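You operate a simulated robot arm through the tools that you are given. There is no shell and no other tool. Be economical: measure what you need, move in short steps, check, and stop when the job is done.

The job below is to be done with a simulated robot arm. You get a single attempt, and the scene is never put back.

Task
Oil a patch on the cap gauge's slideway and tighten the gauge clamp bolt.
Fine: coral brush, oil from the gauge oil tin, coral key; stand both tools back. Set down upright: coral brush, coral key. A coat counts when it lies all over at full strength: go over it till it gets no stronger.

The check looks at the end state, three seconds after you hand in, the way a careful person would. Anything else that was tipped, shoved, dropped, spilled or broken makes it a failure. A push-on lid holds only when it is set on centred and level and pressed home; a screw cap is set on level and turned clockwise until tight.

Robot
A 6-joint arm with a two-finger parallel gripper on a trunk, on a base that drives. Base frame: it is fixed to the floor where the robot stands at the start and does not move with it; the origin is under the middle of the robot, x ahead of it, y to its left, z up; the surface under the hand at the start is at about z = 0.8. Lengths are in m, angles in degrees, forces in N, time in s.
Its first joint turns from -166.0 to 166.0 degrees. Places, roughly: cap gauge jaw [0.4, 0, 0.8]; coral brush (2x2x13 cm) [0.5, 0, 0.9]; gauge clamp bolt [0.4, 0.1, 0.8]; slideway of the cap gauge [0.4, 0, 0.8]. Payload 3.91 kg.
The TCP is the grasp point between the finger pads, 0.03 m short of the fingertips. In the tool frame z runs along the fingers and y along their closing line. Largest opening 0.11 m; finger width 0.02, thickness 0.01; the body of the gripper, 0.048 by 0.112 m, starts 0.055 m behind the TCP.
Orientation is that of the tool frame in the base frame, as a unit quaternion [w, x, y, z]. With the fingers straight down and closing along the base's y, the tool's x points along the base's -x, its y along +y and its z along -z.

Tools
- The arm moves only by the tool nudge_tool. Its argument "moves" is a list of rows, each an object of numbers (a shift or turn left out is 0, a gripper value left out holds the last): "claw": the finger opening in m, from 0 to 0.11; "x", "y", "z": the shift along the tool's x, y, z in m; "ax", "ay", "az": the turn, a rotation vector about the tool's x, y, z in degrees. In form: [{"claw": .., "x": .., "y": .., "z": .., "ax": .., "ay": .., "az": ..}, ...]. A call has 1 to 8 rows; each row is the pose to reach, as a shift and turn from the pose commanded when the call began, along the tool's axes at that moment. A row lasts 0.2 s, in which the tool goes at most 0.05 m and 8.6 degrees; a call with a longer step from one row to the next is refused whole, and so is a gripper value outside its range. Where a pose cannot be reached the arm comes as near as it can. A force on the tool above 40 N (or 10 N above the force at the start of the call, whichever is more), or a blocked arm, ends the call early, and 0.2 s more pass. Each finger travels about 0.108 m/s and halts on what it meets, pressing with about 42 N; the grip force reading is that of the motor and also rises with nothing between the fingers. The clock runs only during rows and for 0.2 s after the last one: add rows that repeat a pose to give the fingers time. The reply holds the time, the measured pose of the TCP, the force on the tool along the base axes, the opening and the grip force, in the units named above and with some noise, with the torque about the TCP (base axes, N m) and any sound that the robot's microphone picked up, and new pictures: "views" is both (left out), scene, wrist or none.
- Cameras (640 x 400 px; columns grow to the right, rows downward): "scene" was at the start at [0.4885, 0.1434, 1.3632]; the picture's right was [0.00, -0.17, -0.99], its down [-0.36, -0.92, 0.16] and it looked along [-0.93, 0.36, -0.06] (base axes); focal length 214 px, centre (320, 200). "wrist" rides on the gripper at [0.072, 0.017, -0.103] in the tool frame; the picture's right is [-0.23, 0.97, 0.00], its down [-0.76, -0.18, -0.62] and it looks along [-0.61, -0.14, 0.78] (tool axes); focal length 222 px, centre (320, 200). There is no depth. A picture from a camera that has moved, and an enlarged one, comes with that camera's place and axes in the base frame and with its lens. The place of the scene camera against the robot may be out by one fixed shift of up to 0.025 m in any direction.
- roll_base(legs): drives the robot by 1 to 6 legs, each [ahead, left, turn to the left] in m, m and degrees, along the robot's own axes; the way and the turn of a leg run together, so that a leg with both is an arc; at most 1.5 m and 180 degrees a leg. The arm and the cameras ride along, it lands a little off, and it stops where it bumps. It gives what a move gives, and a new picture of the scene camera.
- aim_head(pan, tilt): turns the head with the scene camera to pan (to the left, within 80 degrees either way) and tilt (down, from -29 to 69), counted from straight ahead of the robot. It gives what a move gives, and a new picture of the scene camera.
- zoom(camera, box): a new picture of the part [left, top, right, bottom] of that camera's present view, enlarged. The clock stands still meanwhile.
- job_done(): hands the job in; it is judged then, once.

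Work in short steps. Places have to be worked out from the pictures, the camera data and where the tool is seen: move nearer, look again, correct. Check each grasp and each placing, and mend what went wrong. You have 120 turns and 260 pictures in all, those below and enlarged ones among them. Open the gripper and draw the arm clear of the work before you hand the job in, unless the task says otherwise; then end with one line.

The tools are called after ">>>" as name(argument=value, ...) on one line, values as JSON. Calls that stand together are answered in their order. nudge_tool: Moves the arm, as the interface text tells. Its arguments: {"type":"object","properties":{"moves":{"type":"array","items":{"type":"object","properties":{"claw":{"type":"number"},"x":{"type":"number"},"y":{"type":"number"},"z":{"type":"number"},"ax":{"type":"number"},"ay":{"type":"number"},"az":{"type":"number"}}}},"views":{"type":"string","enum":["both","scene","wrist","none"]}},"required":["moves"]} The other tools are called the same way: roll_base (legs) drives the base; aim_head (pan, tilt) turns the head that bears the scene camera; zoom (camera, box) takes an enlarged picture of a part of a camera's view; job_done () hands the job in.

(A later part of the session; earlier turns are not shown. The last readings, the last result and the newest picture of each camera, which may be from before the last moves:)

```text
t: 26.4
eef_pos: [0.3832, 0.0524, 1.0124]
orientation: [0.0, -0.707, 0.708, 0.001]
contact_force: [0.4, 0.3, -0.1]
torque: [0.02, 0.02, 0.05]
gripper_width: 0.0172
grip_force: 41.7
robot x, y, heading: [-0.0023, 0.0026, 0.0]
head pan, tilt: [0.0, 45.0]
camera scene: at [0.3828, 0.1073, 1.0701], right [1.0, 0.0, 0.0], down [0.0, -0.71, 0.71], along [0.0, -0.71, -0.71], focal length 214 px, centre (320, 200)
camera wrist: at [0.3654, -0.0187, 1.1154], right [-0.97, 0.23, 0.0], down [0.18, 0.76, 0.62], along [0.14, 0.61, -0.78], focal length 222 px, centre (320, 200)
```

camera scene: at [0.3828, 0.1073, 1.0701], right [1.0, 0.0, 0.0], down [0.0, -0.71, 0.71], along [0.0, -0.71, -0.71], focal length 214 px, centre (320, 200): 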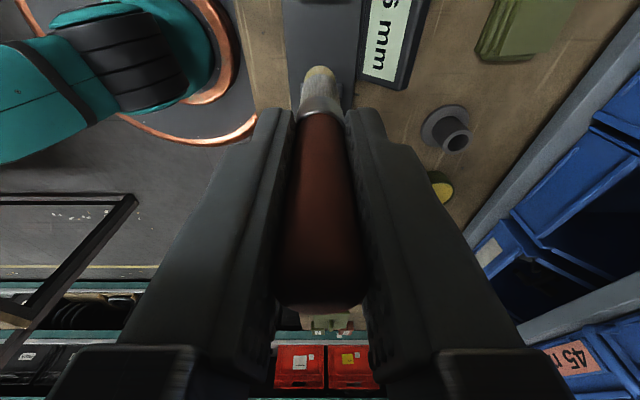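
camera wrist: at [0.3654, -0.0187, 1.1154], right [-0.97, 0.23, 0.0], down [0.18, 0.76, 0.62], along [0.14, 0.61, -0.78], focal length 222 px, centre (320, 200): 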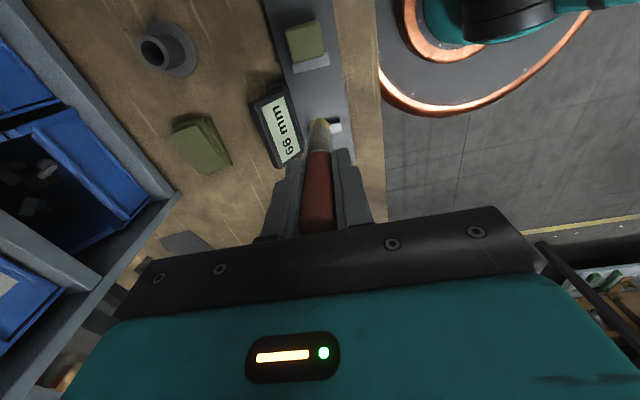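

Here the head is clear of the rack, so I tilt it to 15 to see the tip and the slideway better.

>>> aim_head(pan=0, tilt=25)

>>> zoom(camera="wrist", box=[240, 0, 400, 160])

```text
t: 27.2
eef_pos: [0.3849, 0.053, 1.0123]
orientation: [0.001, 0.707, -0.707, -0.001]
contact_force: [-0.1, -0.3, -0.1]
torque: [-0.01, 0.0, 0.0]
gripper_width: 0.0174
grip_force: 42.2
robot x, y, heading: [0.0022, 0.0025, -0.0]
head pan, tilt: [0.0, 25.0]
camera scene: at [0.383, 0.1373, 1.0594], right [1.0, 0.0, 0.0], down [0.0, -0.91, 0.42], along [0.0, -0.42, -0.91], focal length 214 px, centre (320, 200)
```

scene: 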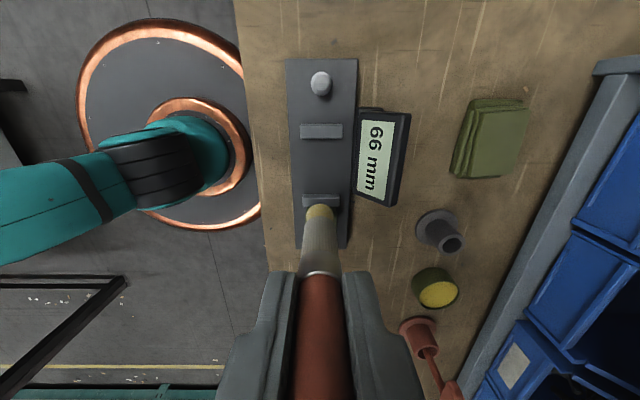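

```text
2.50 times, centred on (320, 80) of wrist
camera zoom: at [0.3657, -0.0192, 1.1155], right [-0.97, 0.23, 0.0], down [0.18, 0.76, 0.62], along [0.14, 0.61, -0.78], focal length 555 px, centre (320, 500)
```

zoom: 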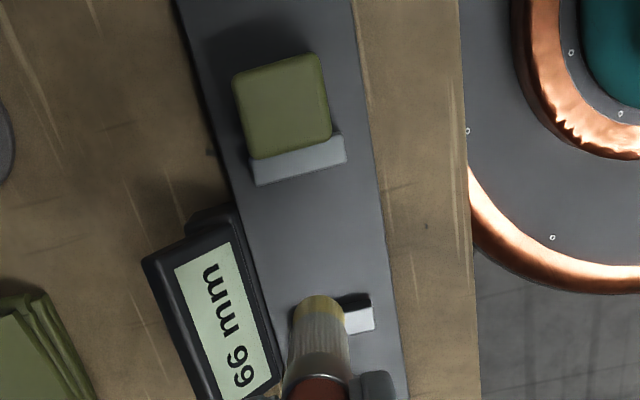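

The brush is over the gap between the jaws. I lower to a bit above the slideway.

>>> nudge_tool(moves=[{"z": 0.03}, {"z": 0.06}, {"z": 0.08}, {"z": 0.09}], views="both")

```text
t: 28.2
eef_pos: [0.3846, 0.0525, 0.9232]
orientation: [0.001, 0.707, -0.707, -0.001]
contact_force: [0.0, 0.4, 0.2]
torque: [-0.01, -0.01, 0.0]
gripper_width: 0.0175
grip_force: 42.0
robot x, y, heading: [0.0033, 0.0026, 0.1]
head pan, tilt: [0.0, 25.0]
camera scene: at [0.3831, 0.1376, 0.9706], right [1.0, 0.0, 0.0], down [0.0, -0.91, 0.42], along [0.0, -0.42, -0.91], focal length 214 px, centre (320, 200)
camera wrist: at [0.3659, -0.019, 1.0267], right [-0.97, 0.23, 0.0], down [0.18, 0.76, 0.62], along [0.14, 0.61, -0.78], focal length 222 px, centre (320, 200)
```

scene: 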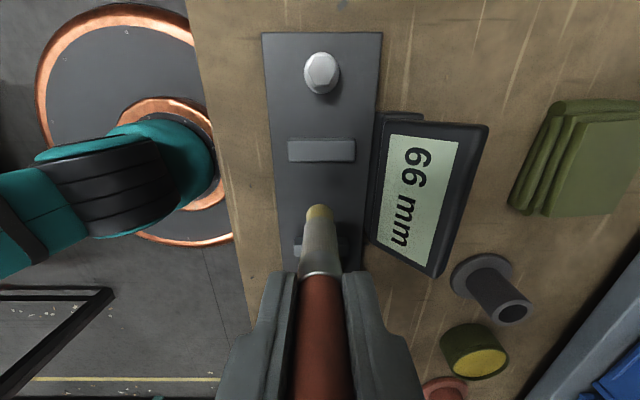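
wrist: 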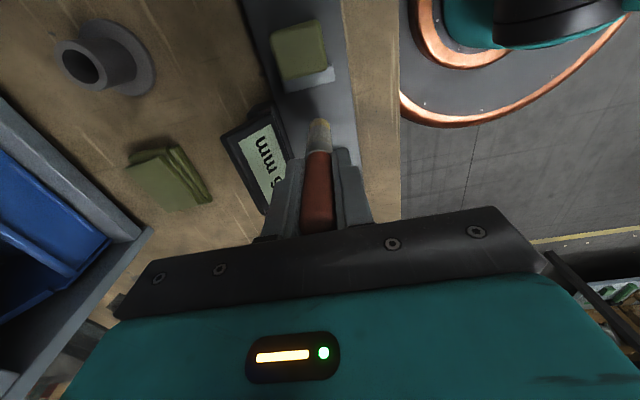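

Still no contact; I creep down in 3 mm rows.

>>> nudge_tool(moves=[{"z": 0.004}, {"z": 0.008}, {"z": 0.011}], views="none")

>>> nudge_tool(moves=[{"z": 0.003}], views="none")

>>> nudge_tool(moves=[{"z": 0.002}], views="scene")

```text
t: 29.0
eef_pos: [0.384, 0.0531, 0.9122]
orientation: [0.0, -0.707, 0.707, 0.002]
contact_force: [-0.2, 0.3, -0.9]
torque: [-0.01, 0.01, 0.02]
gripper_width: 0.0171
grip_force: 41.8
robot x, y, heading: [-0.0008, 0.0008, 0.1]
head pan, tilt: [0.0, 25.0]
```

```text
t: 29.4
eef_pos: [0.3844, 0.0536, 0.9095]
orientation: [0.0, 0.707, -0.707, -0.002]
contact_force: [-0.1, -0.6, 0.0]
torque: [0.0, -0.01, 0.0]
gripper_width: 0.0173
grip_force: 42.5
robot x, y, heading: [-0.005, -0.0002, 0.3]
head pan, tilt: [0.0, 25.0]
```

```text
t: 29.8
eef_pos: [0.3839, 0.0531, 0.9055]
orientation: [-0.001, -0.707, 0.707, 0.002]
contact_force: [-0.6, -0.5, -0.3]
torque: [0.0, -0.02, -0.01]
gripper_width: 0.0172
grip_force: 42.1
robot x, y, heading: [-0.0028, -0.0035, -0.3]
head pan, tilt: [0.0, 25.0]
camera scene: at [0.3824, 0.1373, 0.9547], right [1.0, 0.0, 0.0], down [0.0, -0.91, 0.42], along [0.0, -0.42, -0.91], focal length 214 px, centre (320, 200)
```

scene: 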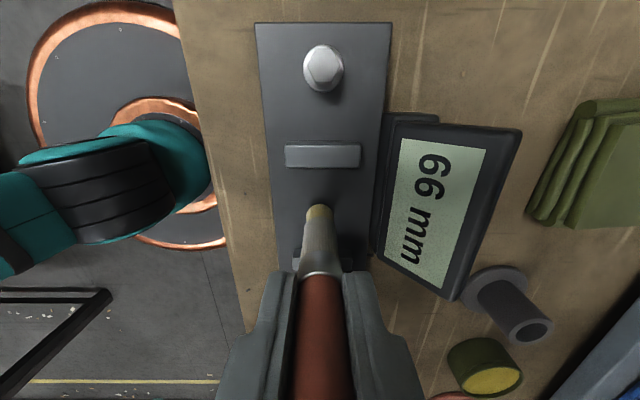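

No contact yet; I keep creeping down.

>>> nudge_tool(moves=[{"z": 0.003}], views="none")

>>> nudge_tool(moves=[{"z": 0.003}], views="none")

>>> nudge_tool(moves=[{"z": 0.003}], views="wrist")

```text
t: 30.2
eef_pos: [0.3832, 0.0525, 0.9037]
orientation: [0.0, -0.707, 0.707, 0.002]
contact_force: [-0.1, 0.0, 0.0]
torque: [0.02, 0.0, 0.03]
gripper_width: 0.0172
grip_force: 42.6
robot x, y, heading: [0.0007, 0.0011, -0.1]
head pan, tilt: [0.0, 25.0]
```

```text
t: 30.6
eef_pos: [0.3833, 0.0522, 0.9024]
orientation: [0.0, -0.707, 0.707, 0.001]
contact_force: [-1.2, -0.6, 16.0]
torque: [-0.12, 0.06, 0.01]
gripper_width: 0.0171
grip_force: 42.4
robot x, y, heading: [-0.001, -0.0034, 0.0]
head pan, tilt: [0.0, 25.0]
```

```text
t: 31.0
eef_pos: [0.3841, 0.0528, 0.9014]
orientation: [-0.001, 0.707, -0.707, -0.001]
contact_force: [-3.1, -0.5, 9.0]
torque: [-0.04, 0.14, -0.02]
gripper_width: 0.0173
grip_force: 42.1
robot x, y, heading: [-0.0001, 0.0023, 0.0]
head pan, tilt: [0.0, 25.0]
stopped in row 1: the force on the tool passed its limit at 40 N (the readings are from after the stop); the commanded pose is now the measured one
camera wrist: at [0.3651, -0.0192, 1.0055], right [-0.97, 0.23, 0.0], down [0.18, 0.76, 0.62], along [0.14, 0.61, -0.78], focal length 222 px, centre (320, 200)
```

wrist: 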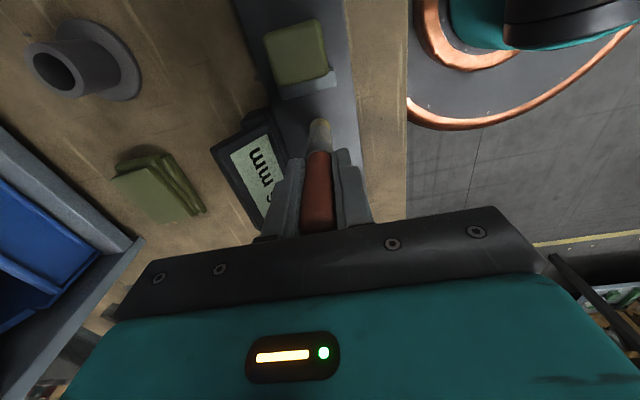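

Contact with the slideway at TCP z≈0.902. I make a first stroke along the slideway (±2 cm in y) and look.

>>> nudge_tool(moves=[{"x": 0.01}, {"x": 0.02}, {"x": 0.01}, {"x": 0.0}, {"x": -0.01}, {"x": -0.02}, {"x": -0.01}, {"x": 0.0}], views="both")

>>> zoom(camera="scene", box=[240, 120, 400, 260])

```text
t: 32.8
eef_pos: [0.3838, 0.0546, 0.9029]
orientation: [0.001, -0.707, 0.708, 0.0]
contact_force: [0.1, 9.7, 22.1]
torque: [0.78, -0.09, 0.05]
gripper_width: 0.0171
grip_force: 41.7
robot x, y, heading: [-0.0009, 0.0009, 0.0]
head pan, tilt: [0.0, 25.0]
camera scene: at [0.3827, 0.1384, 0.9492], right [1.0, 0.0, 0.0], down [0.0, -0.91, 0.42], along [0.0, -0.42, -0.91], focal length 214 px, centre (320, 200)
camera wrist: at [0.3652, -0.0183, 1.005], right [-0.97, 0.23, 0.0], down [0.18, 0.76, 0.63], along [0.14, 0.61, -0.78], focal length 222 px, centre (320, 200)
```

scene: 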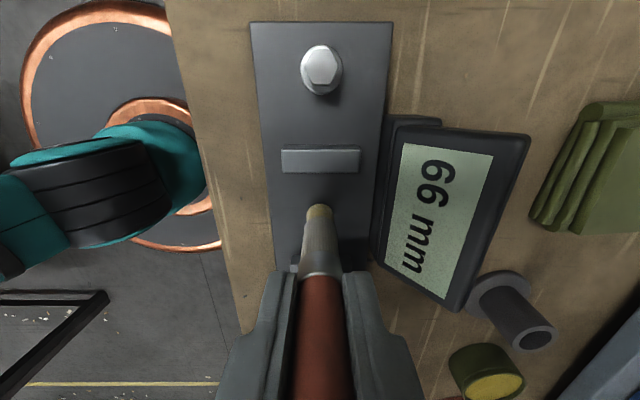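
wrist: 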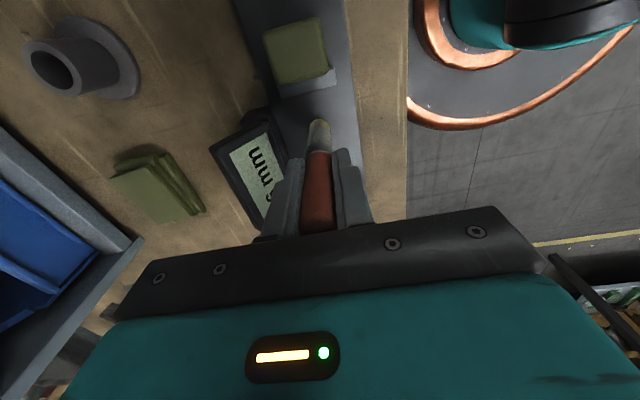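

```text
2.86 times, centred on (320, 190) of scene
camera zoom: at [0.3827, 0.1384, 0.9492], right [1.0, 0.0, 0.0], down [0.0, -0.91, 0.42], along [0.0, -0.42, -0.91], focal length 613 px, centre (320, 229)
```

zoom: 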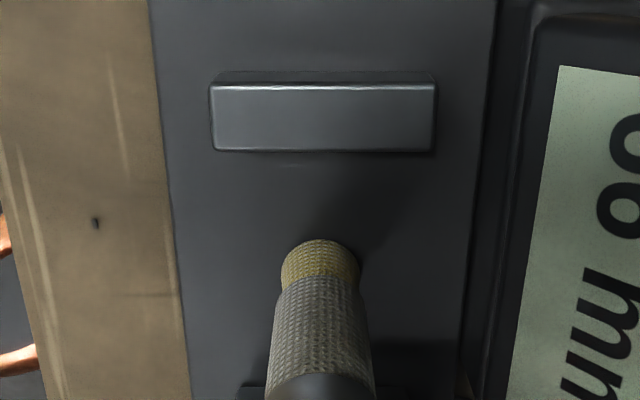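

The contact torque fits the brush tip on the plate, but I can't see a film. I lift the brush and look from above.

>>> nudge_tool(moves=[{"z": -0.01}, {"z": -0.05, "x": 0.02}, {"z": -0.08, "x": 0.06}, {"z": -0.1, "x": 0.1}], views="none")

>>> zoom(camera="scene", box=[220, 20, 420, 160])

>>> zoom(camera="scene", box=[270, 150, 370, 230])

```text
t: 33.8
eef_pos: [0.3851, -0.0476, 1.001]
orientation: [0.001, -0.707, 0.707, 0.001]
contact_force: [1.6, 0.3, -0.7]
torque: [0.0, 0.01, 0.02]
gripper_width: 0.0173
grip_force: 41.8
robot x, y, heading: [0.0026, 0.0023, 0.1]
head pan, tilt: [0.0, 25.0]
```

```text
2.86 times, centred on (320, 90) of scene
camera zoom: at [0.3836, 0.0378, 1.0487], right [1.0, 0.0, 0.0], down [0.0, -0.91, 0.42], along [0.0, -0.42, -0.91], focal length 613 px, centre (320, 514)
```

zoom: 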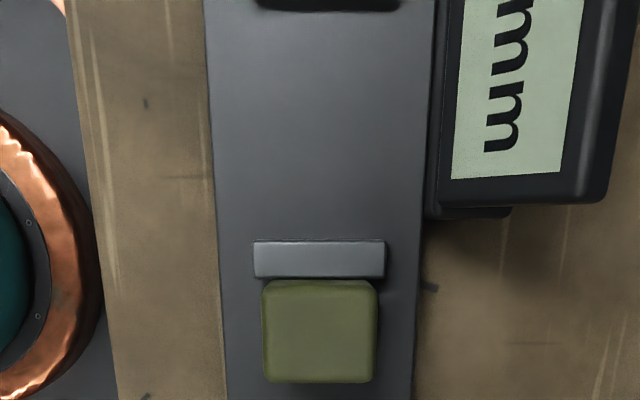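

```text
5.00 times, centred on (320, 190) of scene
camera zoom: at [0.3836, 0.0378, 1.0487], right [1.0, 0.0, 0.0], down [0.0, -0.91, 0.42], along [0.0, -0.42, -0.91], focal length 1072 px, centre (320, 250)
```

zoom: 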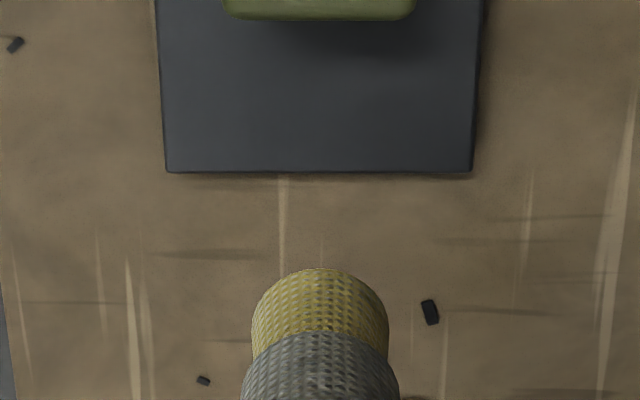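

No obvious film between the jaws. I zoom hard into that area to see even a faint tint.

>>> zoom(camera="scene", box=[280, 15, 370, 120])

>>> zoom(camera="wrist", box=[240, 0, 400, 120])

```text
3.81 times, centred on (325, 68) of scene
camera zoom: at [0.3836, 0.0378, 1.0487], right [1.0, 0.0, 0.0], down [0.0, -0.91, 0.42], along [0.0, -0.42, -0.91], focal length 817 px, centre (301, 705)
```

zoom: 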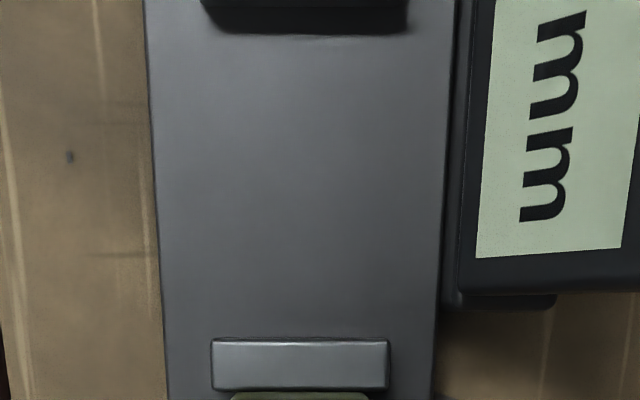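

```text
3.33 times, centred on (320, 60) of wrist
camera zoom: at [0.3662, -0.1189, 1.1046], right [-0.97, 0.23, 0.0], down [0.18, 0.76, 0.62], along [0.14, 0.61, -0.78], focal length 740 px, centre (320, 667)
```

zoom: 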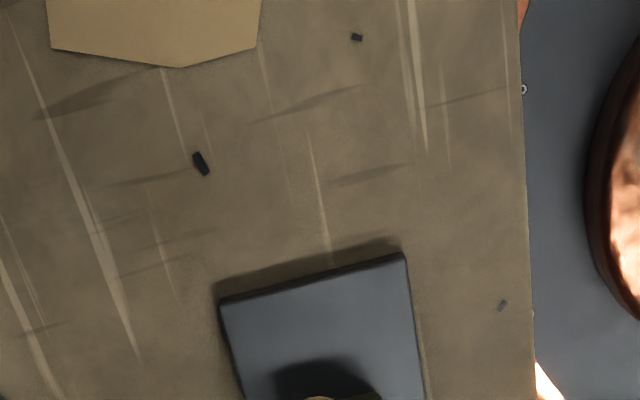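

Perhaps a very faint tint only. I return and make many more passes over the same strip, then compare.

>>> nudge_tool(moves=[{"x": -0.03, "z": 0.0}, {"x": -0.07, "z": 0.02}, {"x": -0.1, "z": 0.05}, {"x": -0.1, "z": 0.09}, {"x": -0.1, "z": 0.1}], views="none")

>>> nudge_tool(moves=[{"x": 0.011}, {"x": 0.022}, {"x": 0.011}, {"x": 0.0}, {"x": -0.011}, {"x": -0.022}, {"x": -0.011}, {"x": 0.0}], views="none")

>>> nudge_tool(moves=[{"x": 0.011}, {"x": 0.022}, {"x": 0.011}, {"x": 0.0}, {"x": -0.011}, {"x": -0.022}, {"x": -0.011}, {"x": 0.0}], views="none")

>>> nudge_tool(moves=[{"x": 0.011}, {"x": 0.022}, {"x": 0.011}, {"x": 0.0}, {"x": -0.011}, {"x": -0.022}, {"x": -0.011}, {"x": 0.0}], views="none")

>>> nudge_tool(moves=[{"z": -0.01}, {"z": -0.05, "x": 0.02}, {"z": -0.08, "x": 0.06}, {"z": -0.1, "x": 0.1}], views="none")

>>> zoom(camera="scene", box=[280, 15, 370, 120])

```text
t: 35.0
eef_pos: [0.384, 0.0519, 0.9027]
orientation: [0.0, 0.707, -0.707, 0.0]
contact_force: [0.5, 0.0, -0.2]
torque: [0.01, 0.02, 0.01]
gripper_width: 0.0175
grip_force: 42.7
robot x, y, heading: [-0.001, 0.0013, -0.2]
head pan, tilt: [0.0, 25.0]
```

```text
t: 36.8
eef_pos: [0.3827, 0.0517, 0.9019]
orientation: [0.002, -0.707, 0.707, 0.0]
contact_force: [-0.1, 5.7, 11.3]
torque: [0.42, 0.0, 0.02]
gripper_width: 0.0171
grip_force: 41.7
robot x, y, heading: [-0.0023, 0.0049, -0.1]
head pan, tilt: [0.0, 25.0]
```

```text
t: 38.6
eef_pos: [0.3838, 0.0524, 0.9024]
orientation: [0.001, -0.707, 0.707, 0.0]
contact_force: [-0.1, 4.0, 10.5]
torque: [0.38, -0.01, 0.01]
gripper_width: 0.0173
grip_force: 42.1
robot x, y, heading: [0.0034, 0.0013, -0.0]
head pan, tilt: [0.0, 25.0]
```

```text
t: 40.4
eef_pos: [0.3831, 0.0519, 0.902]
orientation: [0.0, 0.708, -0.707, -0.001]
contact_force: [-0.4, -0.5, 0.0]
torque: [0.0, 0.01, -0.01]
gripper_width: 0.0173
grip_force: 41.8
robot x, y, heading: [0.001, 0.0032, -0.0]
head pan, tilt: [0.0, 25.0]
```

```text
t: 41.4
eef_pos: [0.383, -0.0484, 1.0011]
orientation: [0.0, -0.707, 0.707, 0.0]
contact_force: [0.7, -0.1, -0.7]
torque: [0.02, 0.0, 0.0]
gripper_width: 0.0174
grip_force: 42.1
robot x, y, heading: [-0.0013, 0.0022, -0.1]
head pan, tilt: [0.0, 25.0]
```

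```text
3.81 times, centred on (325, 68) of scene
camera zoom: at [0.3815, 0.0356, 1.0491], right [1.0, 0.0, 0.0], down [0.0, -0.91, 0.42], along [0.0, -0.42, -0.91], focal length 817 px, centre (301, 705)
```

zoom: 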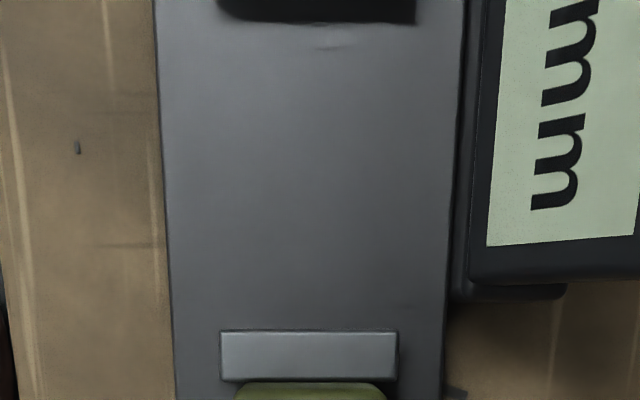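

Still nothing between the jaws, so the coatable patch is probably the clear end of the slideway beside the sliding block, right below me (y≈-0.03 to -0.063). I lower here to contact.

>>> nudge_tool(moves=[{"z": 0.03}, {"z": 0.06}, {"z": 0.085}, {"z": 0.095}], views="both")

>>> zoom(camera="wrist", box=[240, 40, 400, 160])

```text
t: 42.4
eef_pos: [0.3824, -0.0487, 0.9066]
orientation: [0.001, -0.707, 0.707, 0.0]
contact_force: [0.0, 0.6, 0.0]
torque: [-0.01, -0.05, 0.02]
gripper_width: 0.0171
grip_force: 42.2
robot x, y, heading: [0.0024, -0.0013, -0.2]
head pan, tilt: [0.0, 25.0]
camera scene: at [0.3819, 0.0369, 0.9543], right [1.0, 0.0, 0.0], down [0.0, -0.91, 0.42], along [0.0, -0.42, -0.91], focal length 214 px, centre (320, 200)
camera wrist: at [0.3644, -0.1197, 1.0102], right [-0.97, 0.23, 0.0], down [0.18, 0.76, 0.62], along [0.14, 0.61, -0.78], focal length 222 px, centre (320, 200)
```

scene: 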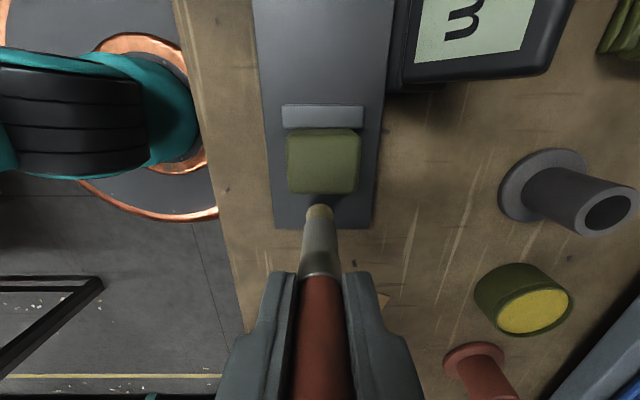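
wrist: 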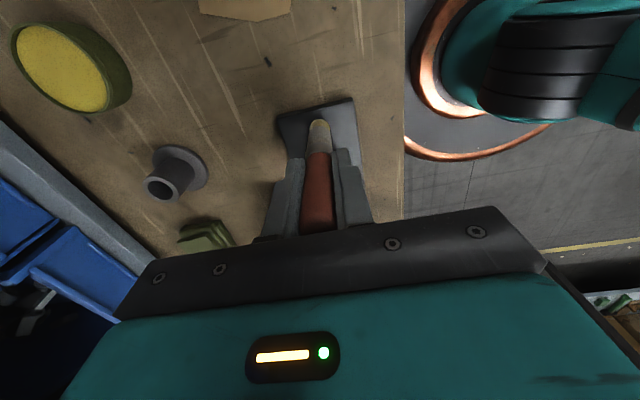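

```text
3.33 times, centred on (320, 100) of wrist
camera zoom: at [0.3644, -0.1197, 1.0102], right [-0.97, 0.23, 0.0], down [0.18, 0.76, 0.62], along [0.14, 0.61, -0.78], focal length 740 px, centre (320, 533)
```

zoom: 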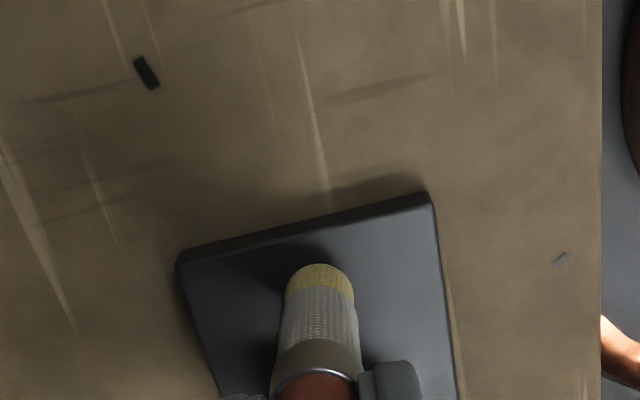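

The tip is over the free end of the slideway, clear of the block. I lower to contact and stroke in x.

>>> nudge_tool(moves=[{"z": 0.004}, {"z": 0.006}, {"z": 0.006, "y": 0.008}, {"z": 0.006, "y": 0.016}, {"z": 0.006, "y": 0.008}, {"z": 0.006, "y": 0}, {"z": 0.006, "y": -0.008}, {"z": 0.006, "y": -0.016}], views="none")

>>> nudge_tool(moves=[{"y": 0.008}, {"y": 0.016}, {"y": 0.024}, {"y": 0.032}, {"y": 0.024}, {"y": 0.016}], views="none")

>>> nudge_tool(moves=[{"z": -0.01}, {"z": -0.03, "x": 0.03}, {"z": -0.05, "x": 0.06}], views="scene")

>>> zoom(camera="scene", box=[240, 60, 400, 200])

```text
t: 44.2
eef_pos: [0.3991, -0.0467, 0.8996]
orientation: [0.002, -0.707, 0.707, -0.001]
contact_force: [-7.5, 1.4, 21.7]
torque: [-0.03, 0.56, -0.02]
gripper_width: 0.0174
grip_force: 42.3
robot x, y, heading: [-0.0018, 0.0016, -0.1]
head pan, tilt: [0.0, 25.0]
```

```text
t: 45.6
eef_pos: [0.3814, -0.0471, 0.9001]
orientation: [-0.002, 0.708, -0.707, 0.0]
contact_force: [-2.8, -0.4, 8.0]
torque: [-0.07, 0.26, -0.01]
gripper_width: 0.0172
grip_force: 42.2
robot x, y, heading: [0.0026, 0.001, 0.1]
head pan, tilt: [0.0, 25.0]
```

```text
t: 46.4
eef_pos: [0.385, -0.1078, 0.9516]
orientation: [-0.002, 0.707, -0.707, 0.0]
contact_force: [0.1, -0.3, -0.7]
torque: [0.01, -0.01, 0.0]
gripper_width: 0.0174
grip_force: 42.0
robot x, y, heading: [-0.0006, -0.0007, 0.1]
head pan, tilt: [0.0, 25.0]
camera scene: at [0.3825, -0.0227, 0.9991], right [1.0, 0.0, 0.0], down [0.0, -0.91, 0.42], along [0.0, -0.42, -0.91], focal length 214 px, centre (320, 200)
```

scene: 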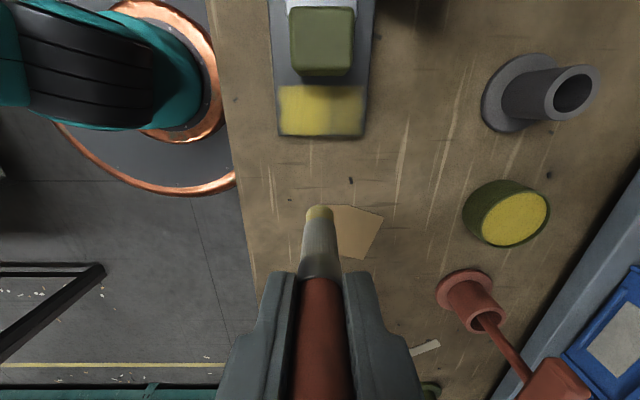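

```text
2.86 times, centred on (320, 130) of scene
camera zoom: at [0.3825, -0.0227, 0.9991], right [1.0, 0.0, 0.0], down [0.0, -0.91, 0.42], along [0.0, -0.42, -0.91], focal length 613 px, centre (320, 400)
```

zoom: 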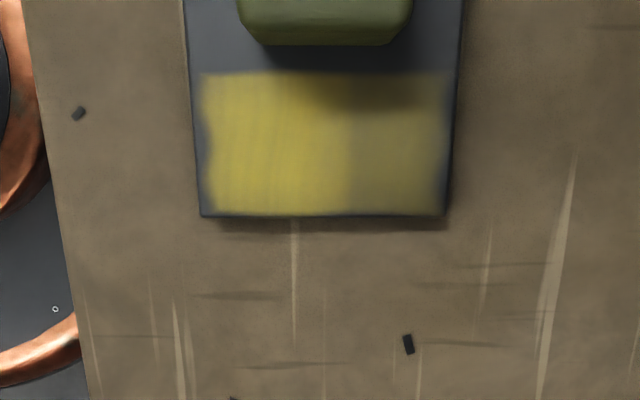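

The patch shows up here: yellow film, weaker on the +x half and fading at edges. I go back and make more passes with wider x range and slight y variation.

>>> nudge_tool(moves=[{"x": -0.03, "z": 0.0}, {"x": -0.052, "z": 0.02}, {"x": -0.052, "z": 0.045}, {"x": -0.052, "z": 0.0495}, {"x": -0.052, "y": -0.01, "z": 0.0495}, {"x": -0.052, "y": -0.018, "z": 0.0495}, {"x": -0.052, "y": -0.026, "z": 0.0495}, {"x": -0.052, "y": -0.016, "z": 0.0495}], views="none")

>>> nudge_tool(moves=[{"y": 0.008}, {"y": 0.016}, {"y": 0.026}, {"y": 0.034}, {"y": 0.042}, {"y": 0.042, "x": -0.006}, {"y": 0.042, "x": -0.014}, {"y": 0.034, "x": -0.014}], views="none")

>>> nudge_tool(moves=[{"y": -0.008}, {"y": -0.016}, {"y": -0.024}, {"y": -0.034}, {"y": -0.042}, {"y": -0.044}, {"y": -0.044, "x": 0.008}, {"y": -0.034, "x": 0.008}], views="none")

>>> nudge_tool(moves=[{"y": 0.008}, {"y": 0.0}, {"y": -0.008}, {"y": -0.01}, {"y": 0.0}, {"y": 0.008}, {"y": 0.016}, {"y": 0.016}], views="none")

>>> nudge_tool(moves=[{"z": -0.01}, {"z": -0.03, "x": 0.03}, {"z": -0.05, "x": 0.06}], views="scene")

>>> zoom(camera="scene", box=[240, 60, 400, 200])

```text
t: 48.2
eef_pos: [0.4002, -0.0541, 0.9011]
orientation: [0.001, -0.707, 0.707, 0.0]
contact_force: [0.0, 1.1, -0.7]
torque: [0.01, 0.01, 0.01]
gripper_width: 0.0173
grip_force: 42.1
robot x, y, heading: [0.002, -0.0003, 0.1]
head pan, tilt: [0.0, 25.0]
```

```text
t: 50.0
eef_pos: [0.3662, -0.0403, 0.9007]
orientation: [-0.002, 0.707, -0.707, 0.0]
contact_force: [-3.9, -0.1, 13.6]
torque: [-0.13, 0.33, -0.01]
gripper_width: 0.0173
grip_force: 41.8
robot x, y, heading: [-0.0024, 0.0007, -0.0]
head pan, tilt: [0.0, 25.0]
```

```text
t: 51.8
eef_pos: [0.4006, -0.0485, 0.901]
orientation: [-0.002, 0.707, -0.707, 0.0]
contact_force: [0.8, 0.2, 2.3]
torque: [0.04, -0.01, 0.02]
gripper_width: 0.0175
grip_force: 41.6
robot x, y, heading: [-0.0008, -0.0036, -0.1]
head pan, tilt: [0.0, 25.0]
```

```text
t: 53.6
eef_pos: [0.3846, -0.0496, 0.902]
orientation: [0.002, -0.707, 0.707, 0.0]
contact_force: [-0.2, -0.3, -0.2]
torque: [-0.01, 0.02, 0.0]
gripper_width: 0.0171
grip_force: 42.0
robot x, y, heading: [-0.0025, -0.0002, 0.2]
head pan, tilt: [0.0, 25.0]
```

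```text
t: 54.4
eef_pos: [0.3842, -0.1111, 0.9514]
orientation: [0.001, -0.707, 0.707, -0.001]
contact_force: [-0.3, -1.3, -0.1]
torque: [0.01, 0.0, 0.04]
gripper_width: 0.0172
grip_force: 41.5
robot x, y, heading: [0.0011, 0.0, -0.1]
head pan, tilt: [0.0, 25.0]
camera scene: at [0.3828, -0.0263, 0.9984], right [1.0, 0.0, 0.0], down [0.0, -0.91, 0.42], along [0.0, -0.42, -0.91], focal length 214 px, centre (320, 200)
```

scene: 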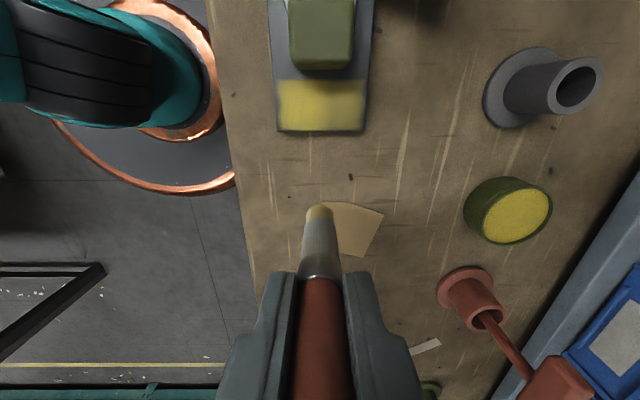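

```text
2.86 times, centred on (320, 130) of scene
camera zoom: at [0.3828, -0.0263, 0.9984], right [1.0, 0.0, 0.0], down [0.0, -0.91, 0.42], along [0.0, -0.42, -0.91], focal length 613 px, centre (320, 400)
```

zoom: 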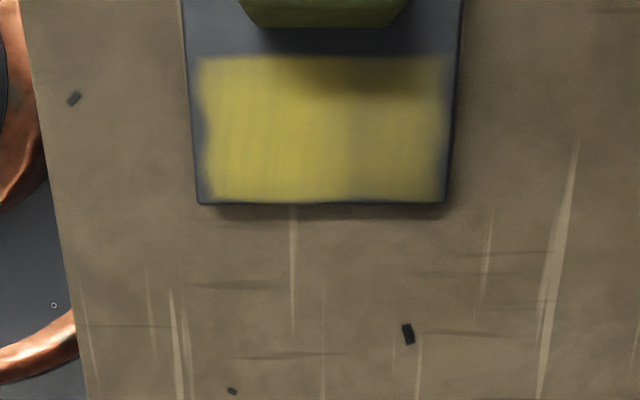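

Better, but right-of-centre is a touch weaker and the brush was barely touching on some passes. I repeat 1.5 mm lower across the full width.

>>> nudge_tool(moves=[{"x": -0.03, "z": 0.0}, {"x": -0.062, "z": 0.02}, {"x": -0.062, "z": 0.045}, {"x": -0.062, "z": 0.0515}, {"x": -0.062, "y": -0.01, "z": 0.0515}, {"x": -0.062, "y": -0.018, "z": 0.0515}, {"x": -0.062, "y": -0.026, "z": 0.0515}, {"x": -0.062, "y": -0.018, "z": 0.0515}], views="none")

>>> nudge_tool(moves=[{"y": 0.008}, {"y": 0.016}, {"y": 0.026}, {"y": 0.034}, {"y": 0.044}, {"y": 0.034}, {"y": 0.026}, {"y": 0.018}], views="none")

>>> nudge_tool(moves=[{"y": -0.008}, {"y": -0.016}, {"y": -0.024}, {"y": -0.026, "x": 0.006}, {"y": -0.018, "x": 0.006}, {"y": -0.01, "x": 0.006}, {"y": -0.018, "x": 0.006}, {"y": -0.026, "x": 0.006}], views="none")

>>> nudge_tool(moves=[{"y": 0.01}, {"y": 0.02}, {"y": 0.03}, {"y": 0.04}, {"y": 0.052}, {"y": 0.04}, {"y": 0.03}, {"y": 0.026}], views="none")

>>> nudge_tool(moves=[{"z": -0.01}, {"z": -0.03, "x": 0.03}, {"z": -0.05, "x": 0.06}], views="scene")

>>> zoom(camera="scene", box=[240, 60, 400, 200])

```text
t: 56.2
eef_pos: [0.4018, -0.0474, 0.9]
orientation: [0.002, -0.706, 0.708, 0.0]
contact_force: [4.6, -0.3, 15.9]
torque: [-0.1, -0.46, 0.04]
gripper_width: 0.0174
grip_force: 41.6
robot x, y, heading: [0.0008, 0.0009, -0.1]
head pan, tilt: [0.0, 25.0]
```

```text
t: 57.6
eef_pos: [0.3642, -0.0467, 0.898]
orientation: [0.001, -0.707, 0.707, 0.001]
contact_force: [-3.1, -0.5, 11.0]
torque: [-0.08, 0.19, -0.02]
gripper_width: 0.0173
grip_force: 42.2
robot x, y, heading: [-0.0015, -0.0014, -0.3]
head pan, tilt: [0.0, 25.0]
stopped in row 7: the force on the tool passed its limit at 42 N (the readings are from after the stop); the commanded pose is now the measured one
```

```text
t: 59.4
eef_pos: [0.3902, -0.0534, 0.8984]
orientation: [0.0, -0.707, 0.707, 0.001]
contact_force: [-4.5, -0.5, 10.5]
torque: [-0.15, 0.32, -0.04]
gripper_width: 0.0174
grip_force: 41.8
robot x, y, heading: [-0.0011, 0.002, -0.0]
head pan, tilt: [0.0, 25.0]
```

```text
t: 61.2
eef_pos: [0.3635, -0.0522, 0.8981]
orientation: [0.0, 0.707, -0.707, -0.002]
contact_force: [-35.4, 2.8, 9.4]
torque: [0.13, 3.11, -0.04]
gripper_width: 0.0304
grip_force: 41.8
robot x, y, heading: [-0.0023, -0.0009, 0.0]
head pan, tilt: [0.0, 25.0]
```

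```text
t: 62.0
eef_pos: [0.3636, -0.112, 0.9479]
orientation: [0.0, -0.707, 0.707, 0.001]
contact_force: [0.5, 0.0, -0.4]
torque: [0.03, 0.01, 0.01]
gripper_width: 0.0174
grip_force: 42.0
robot x, y, heading: [-0.0011, -0.0028, -0.0]
head pan, tilt: [0.0, 25.0]
camera scene: at [0.3626, -0.0284, 0.9962], right [1.0, 0.0, 0.0], down [0.0, -0.91, 0.42], along [0.0, -0.42, -0.91], focal length 214 px, centre (320, 200)
```

scene: 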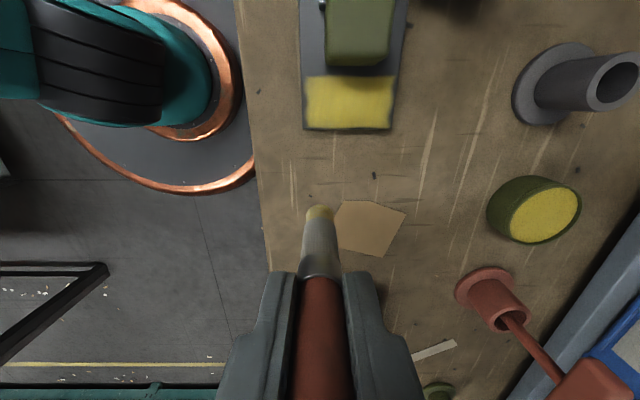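

```text
2.86 times, centred on (320, 130) of scene
camera zoom: at [0.3626, -0.0284, 0.9962], right [1.0, 0.0, 0.0], down [0.0, -0.91, 0.42], along [0.0, -0.42, -0.91], focal length 613 px, centre (320, 400)
```

zoom: 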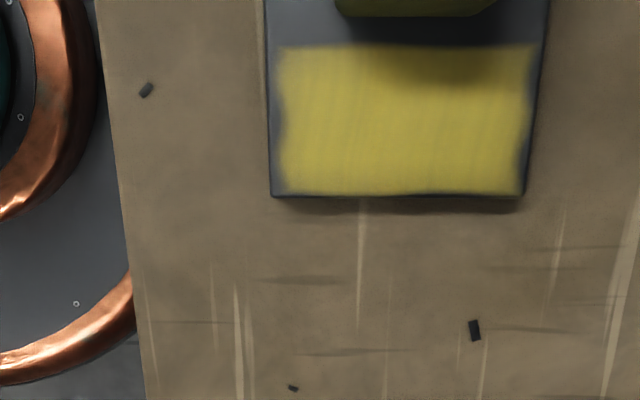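

The patch looks nearly even. But the last stroke ran off the plate's -x edge and caught it (35 N), so I return to the earlier camera pose to check whether the gauge moved.

>>> nudge_tool(moves=[{"y": -0.01, "z": -0.002}, {"y": -0.0204, "x": -0.001, "z": -0.0035}], views="scene")

>>> zoom(camera="scene", box=[240, 60, 400, 200])

```text
t: 62.6
eef_pos: [0.3846, -0.1113, 0.9513]
orientation: [0.001, 0.707, -0.707, -0.001]
contact_force: [0.2, 0.0, -1.0]
torque: [-0.01, -0.01, -0.01]
gripper_width: 0.0175
grip_force: 42.2
robot x, y, heading: [-0.0003, 0.0026, 0.2]
head pan, tilt: [0.0, 25.0]
camera scene: at [0.3831, -0.0265, 0.9993], right [1.0, 0.0, 0.0], down [0.0, -0.91, 0.42], along [0.0, -0.42, -0.91], focal length 214 px, centre (320, 200)
```

scene: 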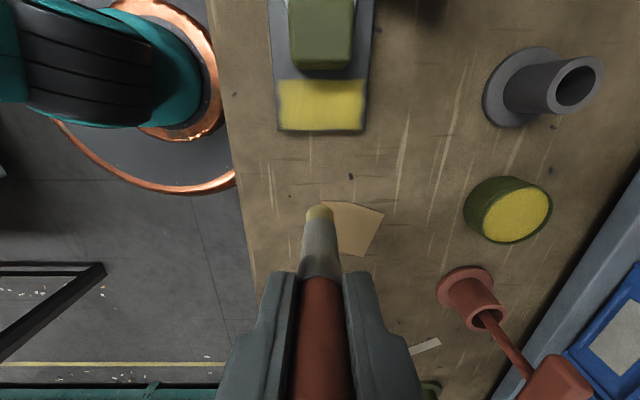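

```text
2.86 times, centred on (320, 130) of scene
camera zoom: at [0.3831, -0.0265, 0.9993], right [1.0, 0.0, 0.0], down [0.0, -0.91, 0.42], along [0.0, -0.42, -0.91], focal length 613 px, centre (320, 400)
```

zoom: 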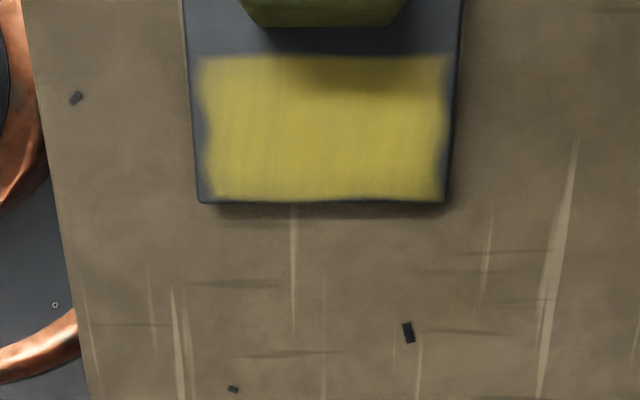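

The picture is identical, so the gauge has not moved. I do another full set of passes, staying within x 0.356–0.408, then compare strength.

>>> nudge_tool(moves=[{"x": -0.03, "z": 0.0}, {"x": -0.062, "z": 0.02}, {"x": -0.062, "z": 0.048}, {"x": -0.062, "z": 0.0525}, {"x": -0.062, "y": -0.01, "z": 0.0525}, {"x": -0.062, "y": -0.018, "z": 0.0525}, {"x": -0.062, "y": -0.024, "z": 0.0525}, {"x": -0.062, "y": -0.018, "z": 0.0525}], views="none")

>>> nudge_tool(moves=[{"y": 0.008}, {"y": 0.016}, {"y": 0.026}, {"y": 0.034}, {"y": 0.044}, {"y": 0.034, "x": 0.006}, {"y": 0.026, "x": 0.006}, {"y": 0.018, "x": 0.006}], views="none")

>>> nudge_tool(moves=[{"y": -0.008}, {"y": -0.016}, {"y": -0.024}, {"y": -0.016}, {"y": -0.008}, {"y": 0.0}, {"y": 0.01}, {"y": 0.02}], views="none")

```text
t: 64.4
eef_pos: [0.4042, -0.0491, 0.9006]
orientation: [-0.001, 0.707, -0.707, 0.0]
contact_force: [12.6, -0.7, 28.1]
torque: [-0.12, -1.17, 0.05]
gripper_width: 0.0174
grip_force: 42.2
robot x, y, heading: [0.002, -0.0008, 0.0]
head pan, tilt: [0.0, 25.0]
```

```text
t: 65.3
eef_pos: [0.3735, -0.0513, 0.8996]
orientation: [-0.001, 0.708, -0.706, -0.001]
contact_force: [1.5, 0.5, 6.4]
torque: [-0.02, -0.08, 0.01]
gripper_width: 0.017
grip_force: 42.5
robot x, y, heading: [0.0003, 0.0011, -0.1]
head pan, tilt: [0.0, 25.0]
stopped in row 4: the force on the tool passed its limit at 43 N (the readings are from after the stop); the commanded pose is now the measured one
```

```text
t: 67.1
eef_pos: [0.3558, -0.0511, 0.8985]
orientation: [0.0, 0.707, -0.707, -0.001]
contact_force: [-0.3, 0.2, 0.0]
torque: [-0.02, 0.01, 0.05]
gripper_width: 0.0173
grip_force: 42.0
robot x, y, heading: [-0.0041, -0.002, 0.2]
head pan, tilt: [0.0, 25.0]
```

I lift and return to the reference view to compare the coat.

>>> nudge_tool(moves=[{"z": -0.015}, {"z": -0.035, "x": 0.02, "y": -0.015}, {"z": -0.0525, "x": 0.045, "y": -0.031}, {"z": -0.0525, "x": 0.06, "y": -0.031}], views="scene")

>>> zoom(camera="scene", box=[240, 60, 400, 200])

>>> zoom(camera="scene", box=[280, 180, 360, 240])

```text
t: 68.1
eef_pos: [0.385, -0.111, 0.952]
orientation: [0.0, 0.707, -0.707, -0.001]
contact_force: [0.1, 0.0, -0.3]
torque: [0.0, 0.02, 0.06]
gripper_width: 0.0171
grip_force: 42.4
robot x, y, heading: [-0.0017, 0.0017, -0.1]
head pan, tilt: [0.0, 25.0]
camera scene: at [0.384, -0.0261, 0.9998], right [1.0, 0.0, 0.0], down [0.0, -0.91, 0.42], along [0.0, -0.42, -0.91], focal length 214 px, centre (320, 200)
```

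scene: 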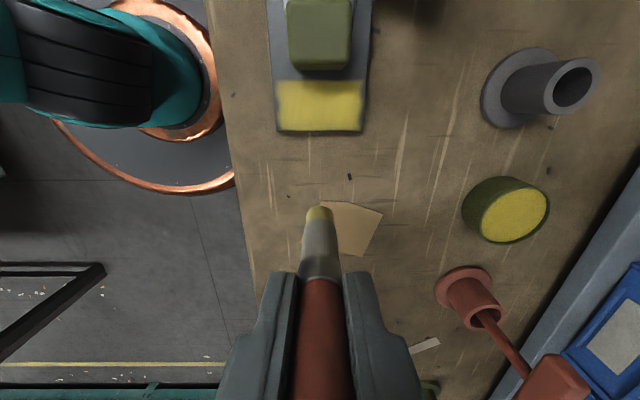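

```text
2.86 times, centred on (320, 130) of scene
camera zoom: at [0.384, -0.0261, 0.9998], right [1.0, 0.0, 0.0], down [0.0, -0.91, 0.42], along [0.0, -0.42, -0.91], focal length 613 px, centre (320, 400)
```

zoom: 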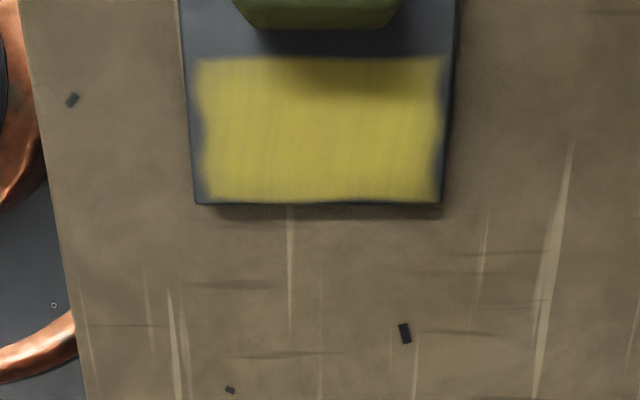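

```text
6.67 times, centred on (320, 210) of scene
camera zoom: at [0.384, -0.0261, 0.9998], right [1.0, 0.0, 0.0], down [0.0, -0.91, 0.42], along [0.0, -0.42, -0.91], focal length 1430 px, centre (320, 133)
```

zoom: 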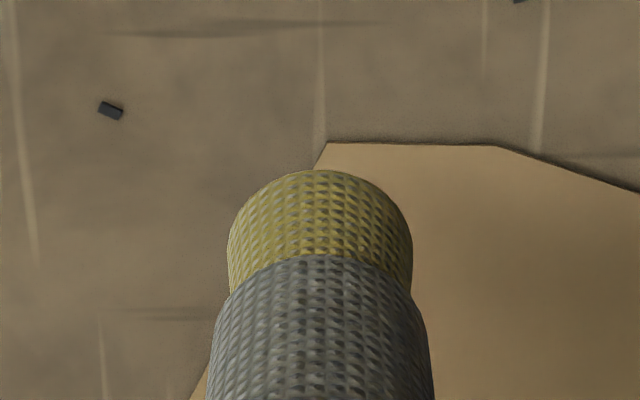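

The coat is unchanged by the last passes, so it is saturated. Before standing the brush back, I check how it sits in the grip.

>>> zoom(camera="wrist", box=[240, 60, 400, 160])

>>> zoom(camera="scene", box=[240, 180, 400, 400])

```text
4.00 times, centred on (320, 110) of wrist
camera zoom: at [0.3665, -0.1827, 1.0557], right [-0.97, 0.23, 0.0], down [0.18, 0.76, 0.62], along [0.14, 0.61, -0.78], focal length 888 px, centre (320, 560)
```

zoom: 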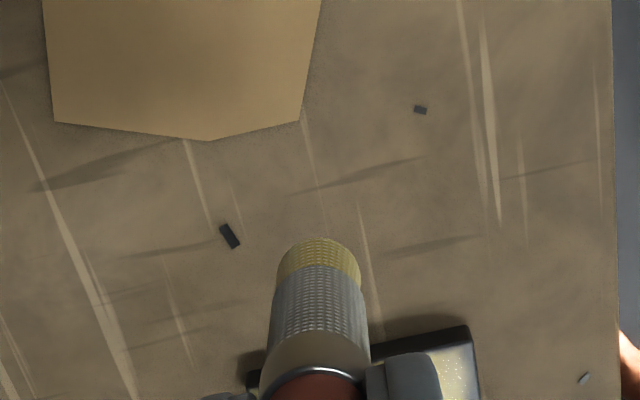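

```text
1.82 times, centred on (320, 290) of scene
camera zoom: at [0.384, -0.0261, 0.9998], right [1.0, 0.0, 0.0], down [0.0, -0.91, 0.42], along [0.0, -0.42, -0.91], focal length 390 px, centre (320, 36)
```

zoom: 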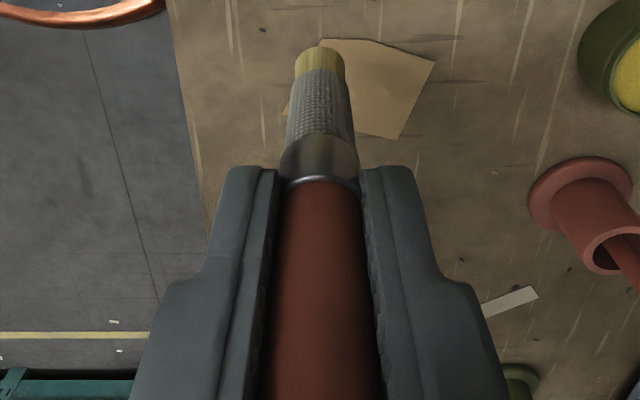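

Brush is still straight. I raise and carry it over the stand at (0.541, -0.033).

>>> nudge_tool(moves=[{"z": -0.045}, {"z": -0.06, "y": -0.03, "x": -0.015}, {"z": -0.06, "y": -0.065, "x": -0.035}, {"z": -0.06, "y": -0.1, "x": -0.055}, {"z": -0.06, "y": -0.135, "x": -0.07}, {"z": -0.06, "y": -0.156, "x": -0.078}, {"z": -0.06, "y": -0.156, "x": -0.078}], views="both")

>>> zoom(camera="scene", box=[240, 120, 400, 260])

>>> zoom(camera="wrist", box=[240, 60, 400, 160])

```text
t: 69.7
eef_pos: [0.5401, -0.032, 1.0116]
orientation: [0.0, -0.707, 0.707, 0.0]
contact_force: [0.2, 0.6, -0.1]
torque: [-0.04, 0.04, 0.03]
gripper_width: 0.0173
grip_force: 42.2
robot x, y, heading: [0.001, -0.0004, 0.1]
head pan, tilt: [0.0, 25.0]
camera scene: at [0.5392, 0.0523, 1.0589], right [1.0, 0.0, 0.0], down [0.0, -0.91, 0.42], along [0.0, -0.42, -0.91], focal length 214 px, centre (320, 200)
camera wrist: at [0.5217, -0.1043, 1.1149], right [-0.97, 0.23, 0.0], down [0.18, 0.76, 0.62], along [0.14, 0.61, -0.78], focal length 222 px, centre (320, 200)
```

scene: 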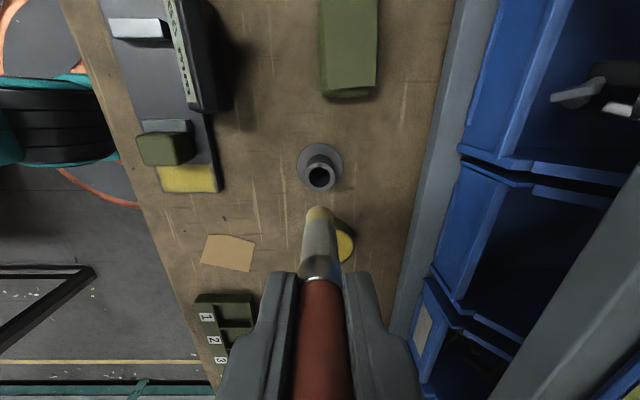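
wrist: 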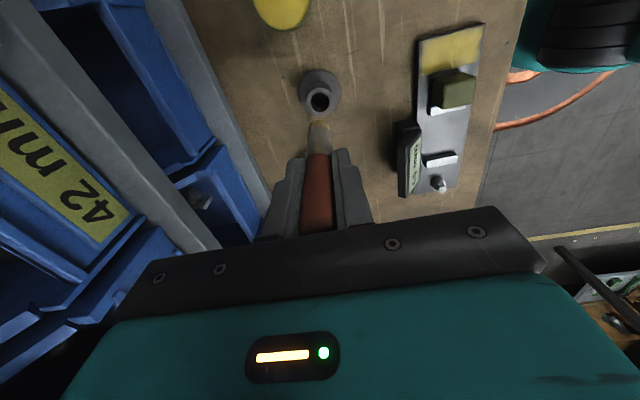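

```text
2.86 times, centred on (320, 190) of scene
camera zoom: at [0.5392, 0.0523, 1.0589], right [1.0, 0.0, 0.0], down [0.0, -0.91, 0.42], along [0.0, -0.42, -0.91], focal length 613 px, centre (320, 229)
```

zoom: 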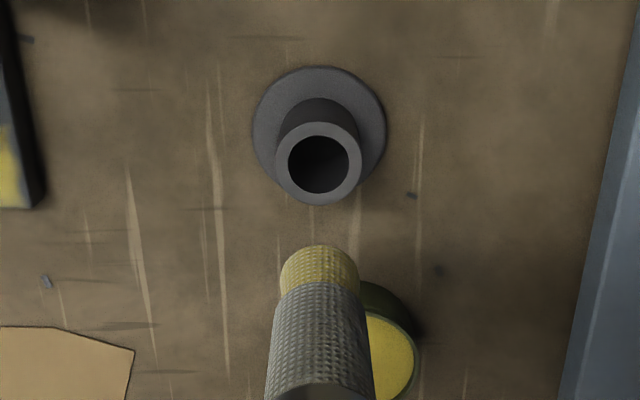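

```text
4.00 times, centred on (320, 110) of wrist
camera zoom: at [0.5217, -0.1043, 1.1149], right [-0.97, 0.23, 0.0], down [0.18, 0.76, 0.62], along [0.14, 0.61, -0.78], focal length 888 px, centre (320, 560)
```

zoom: 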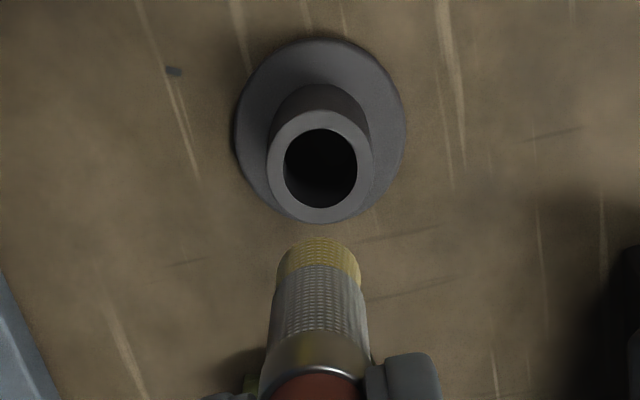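

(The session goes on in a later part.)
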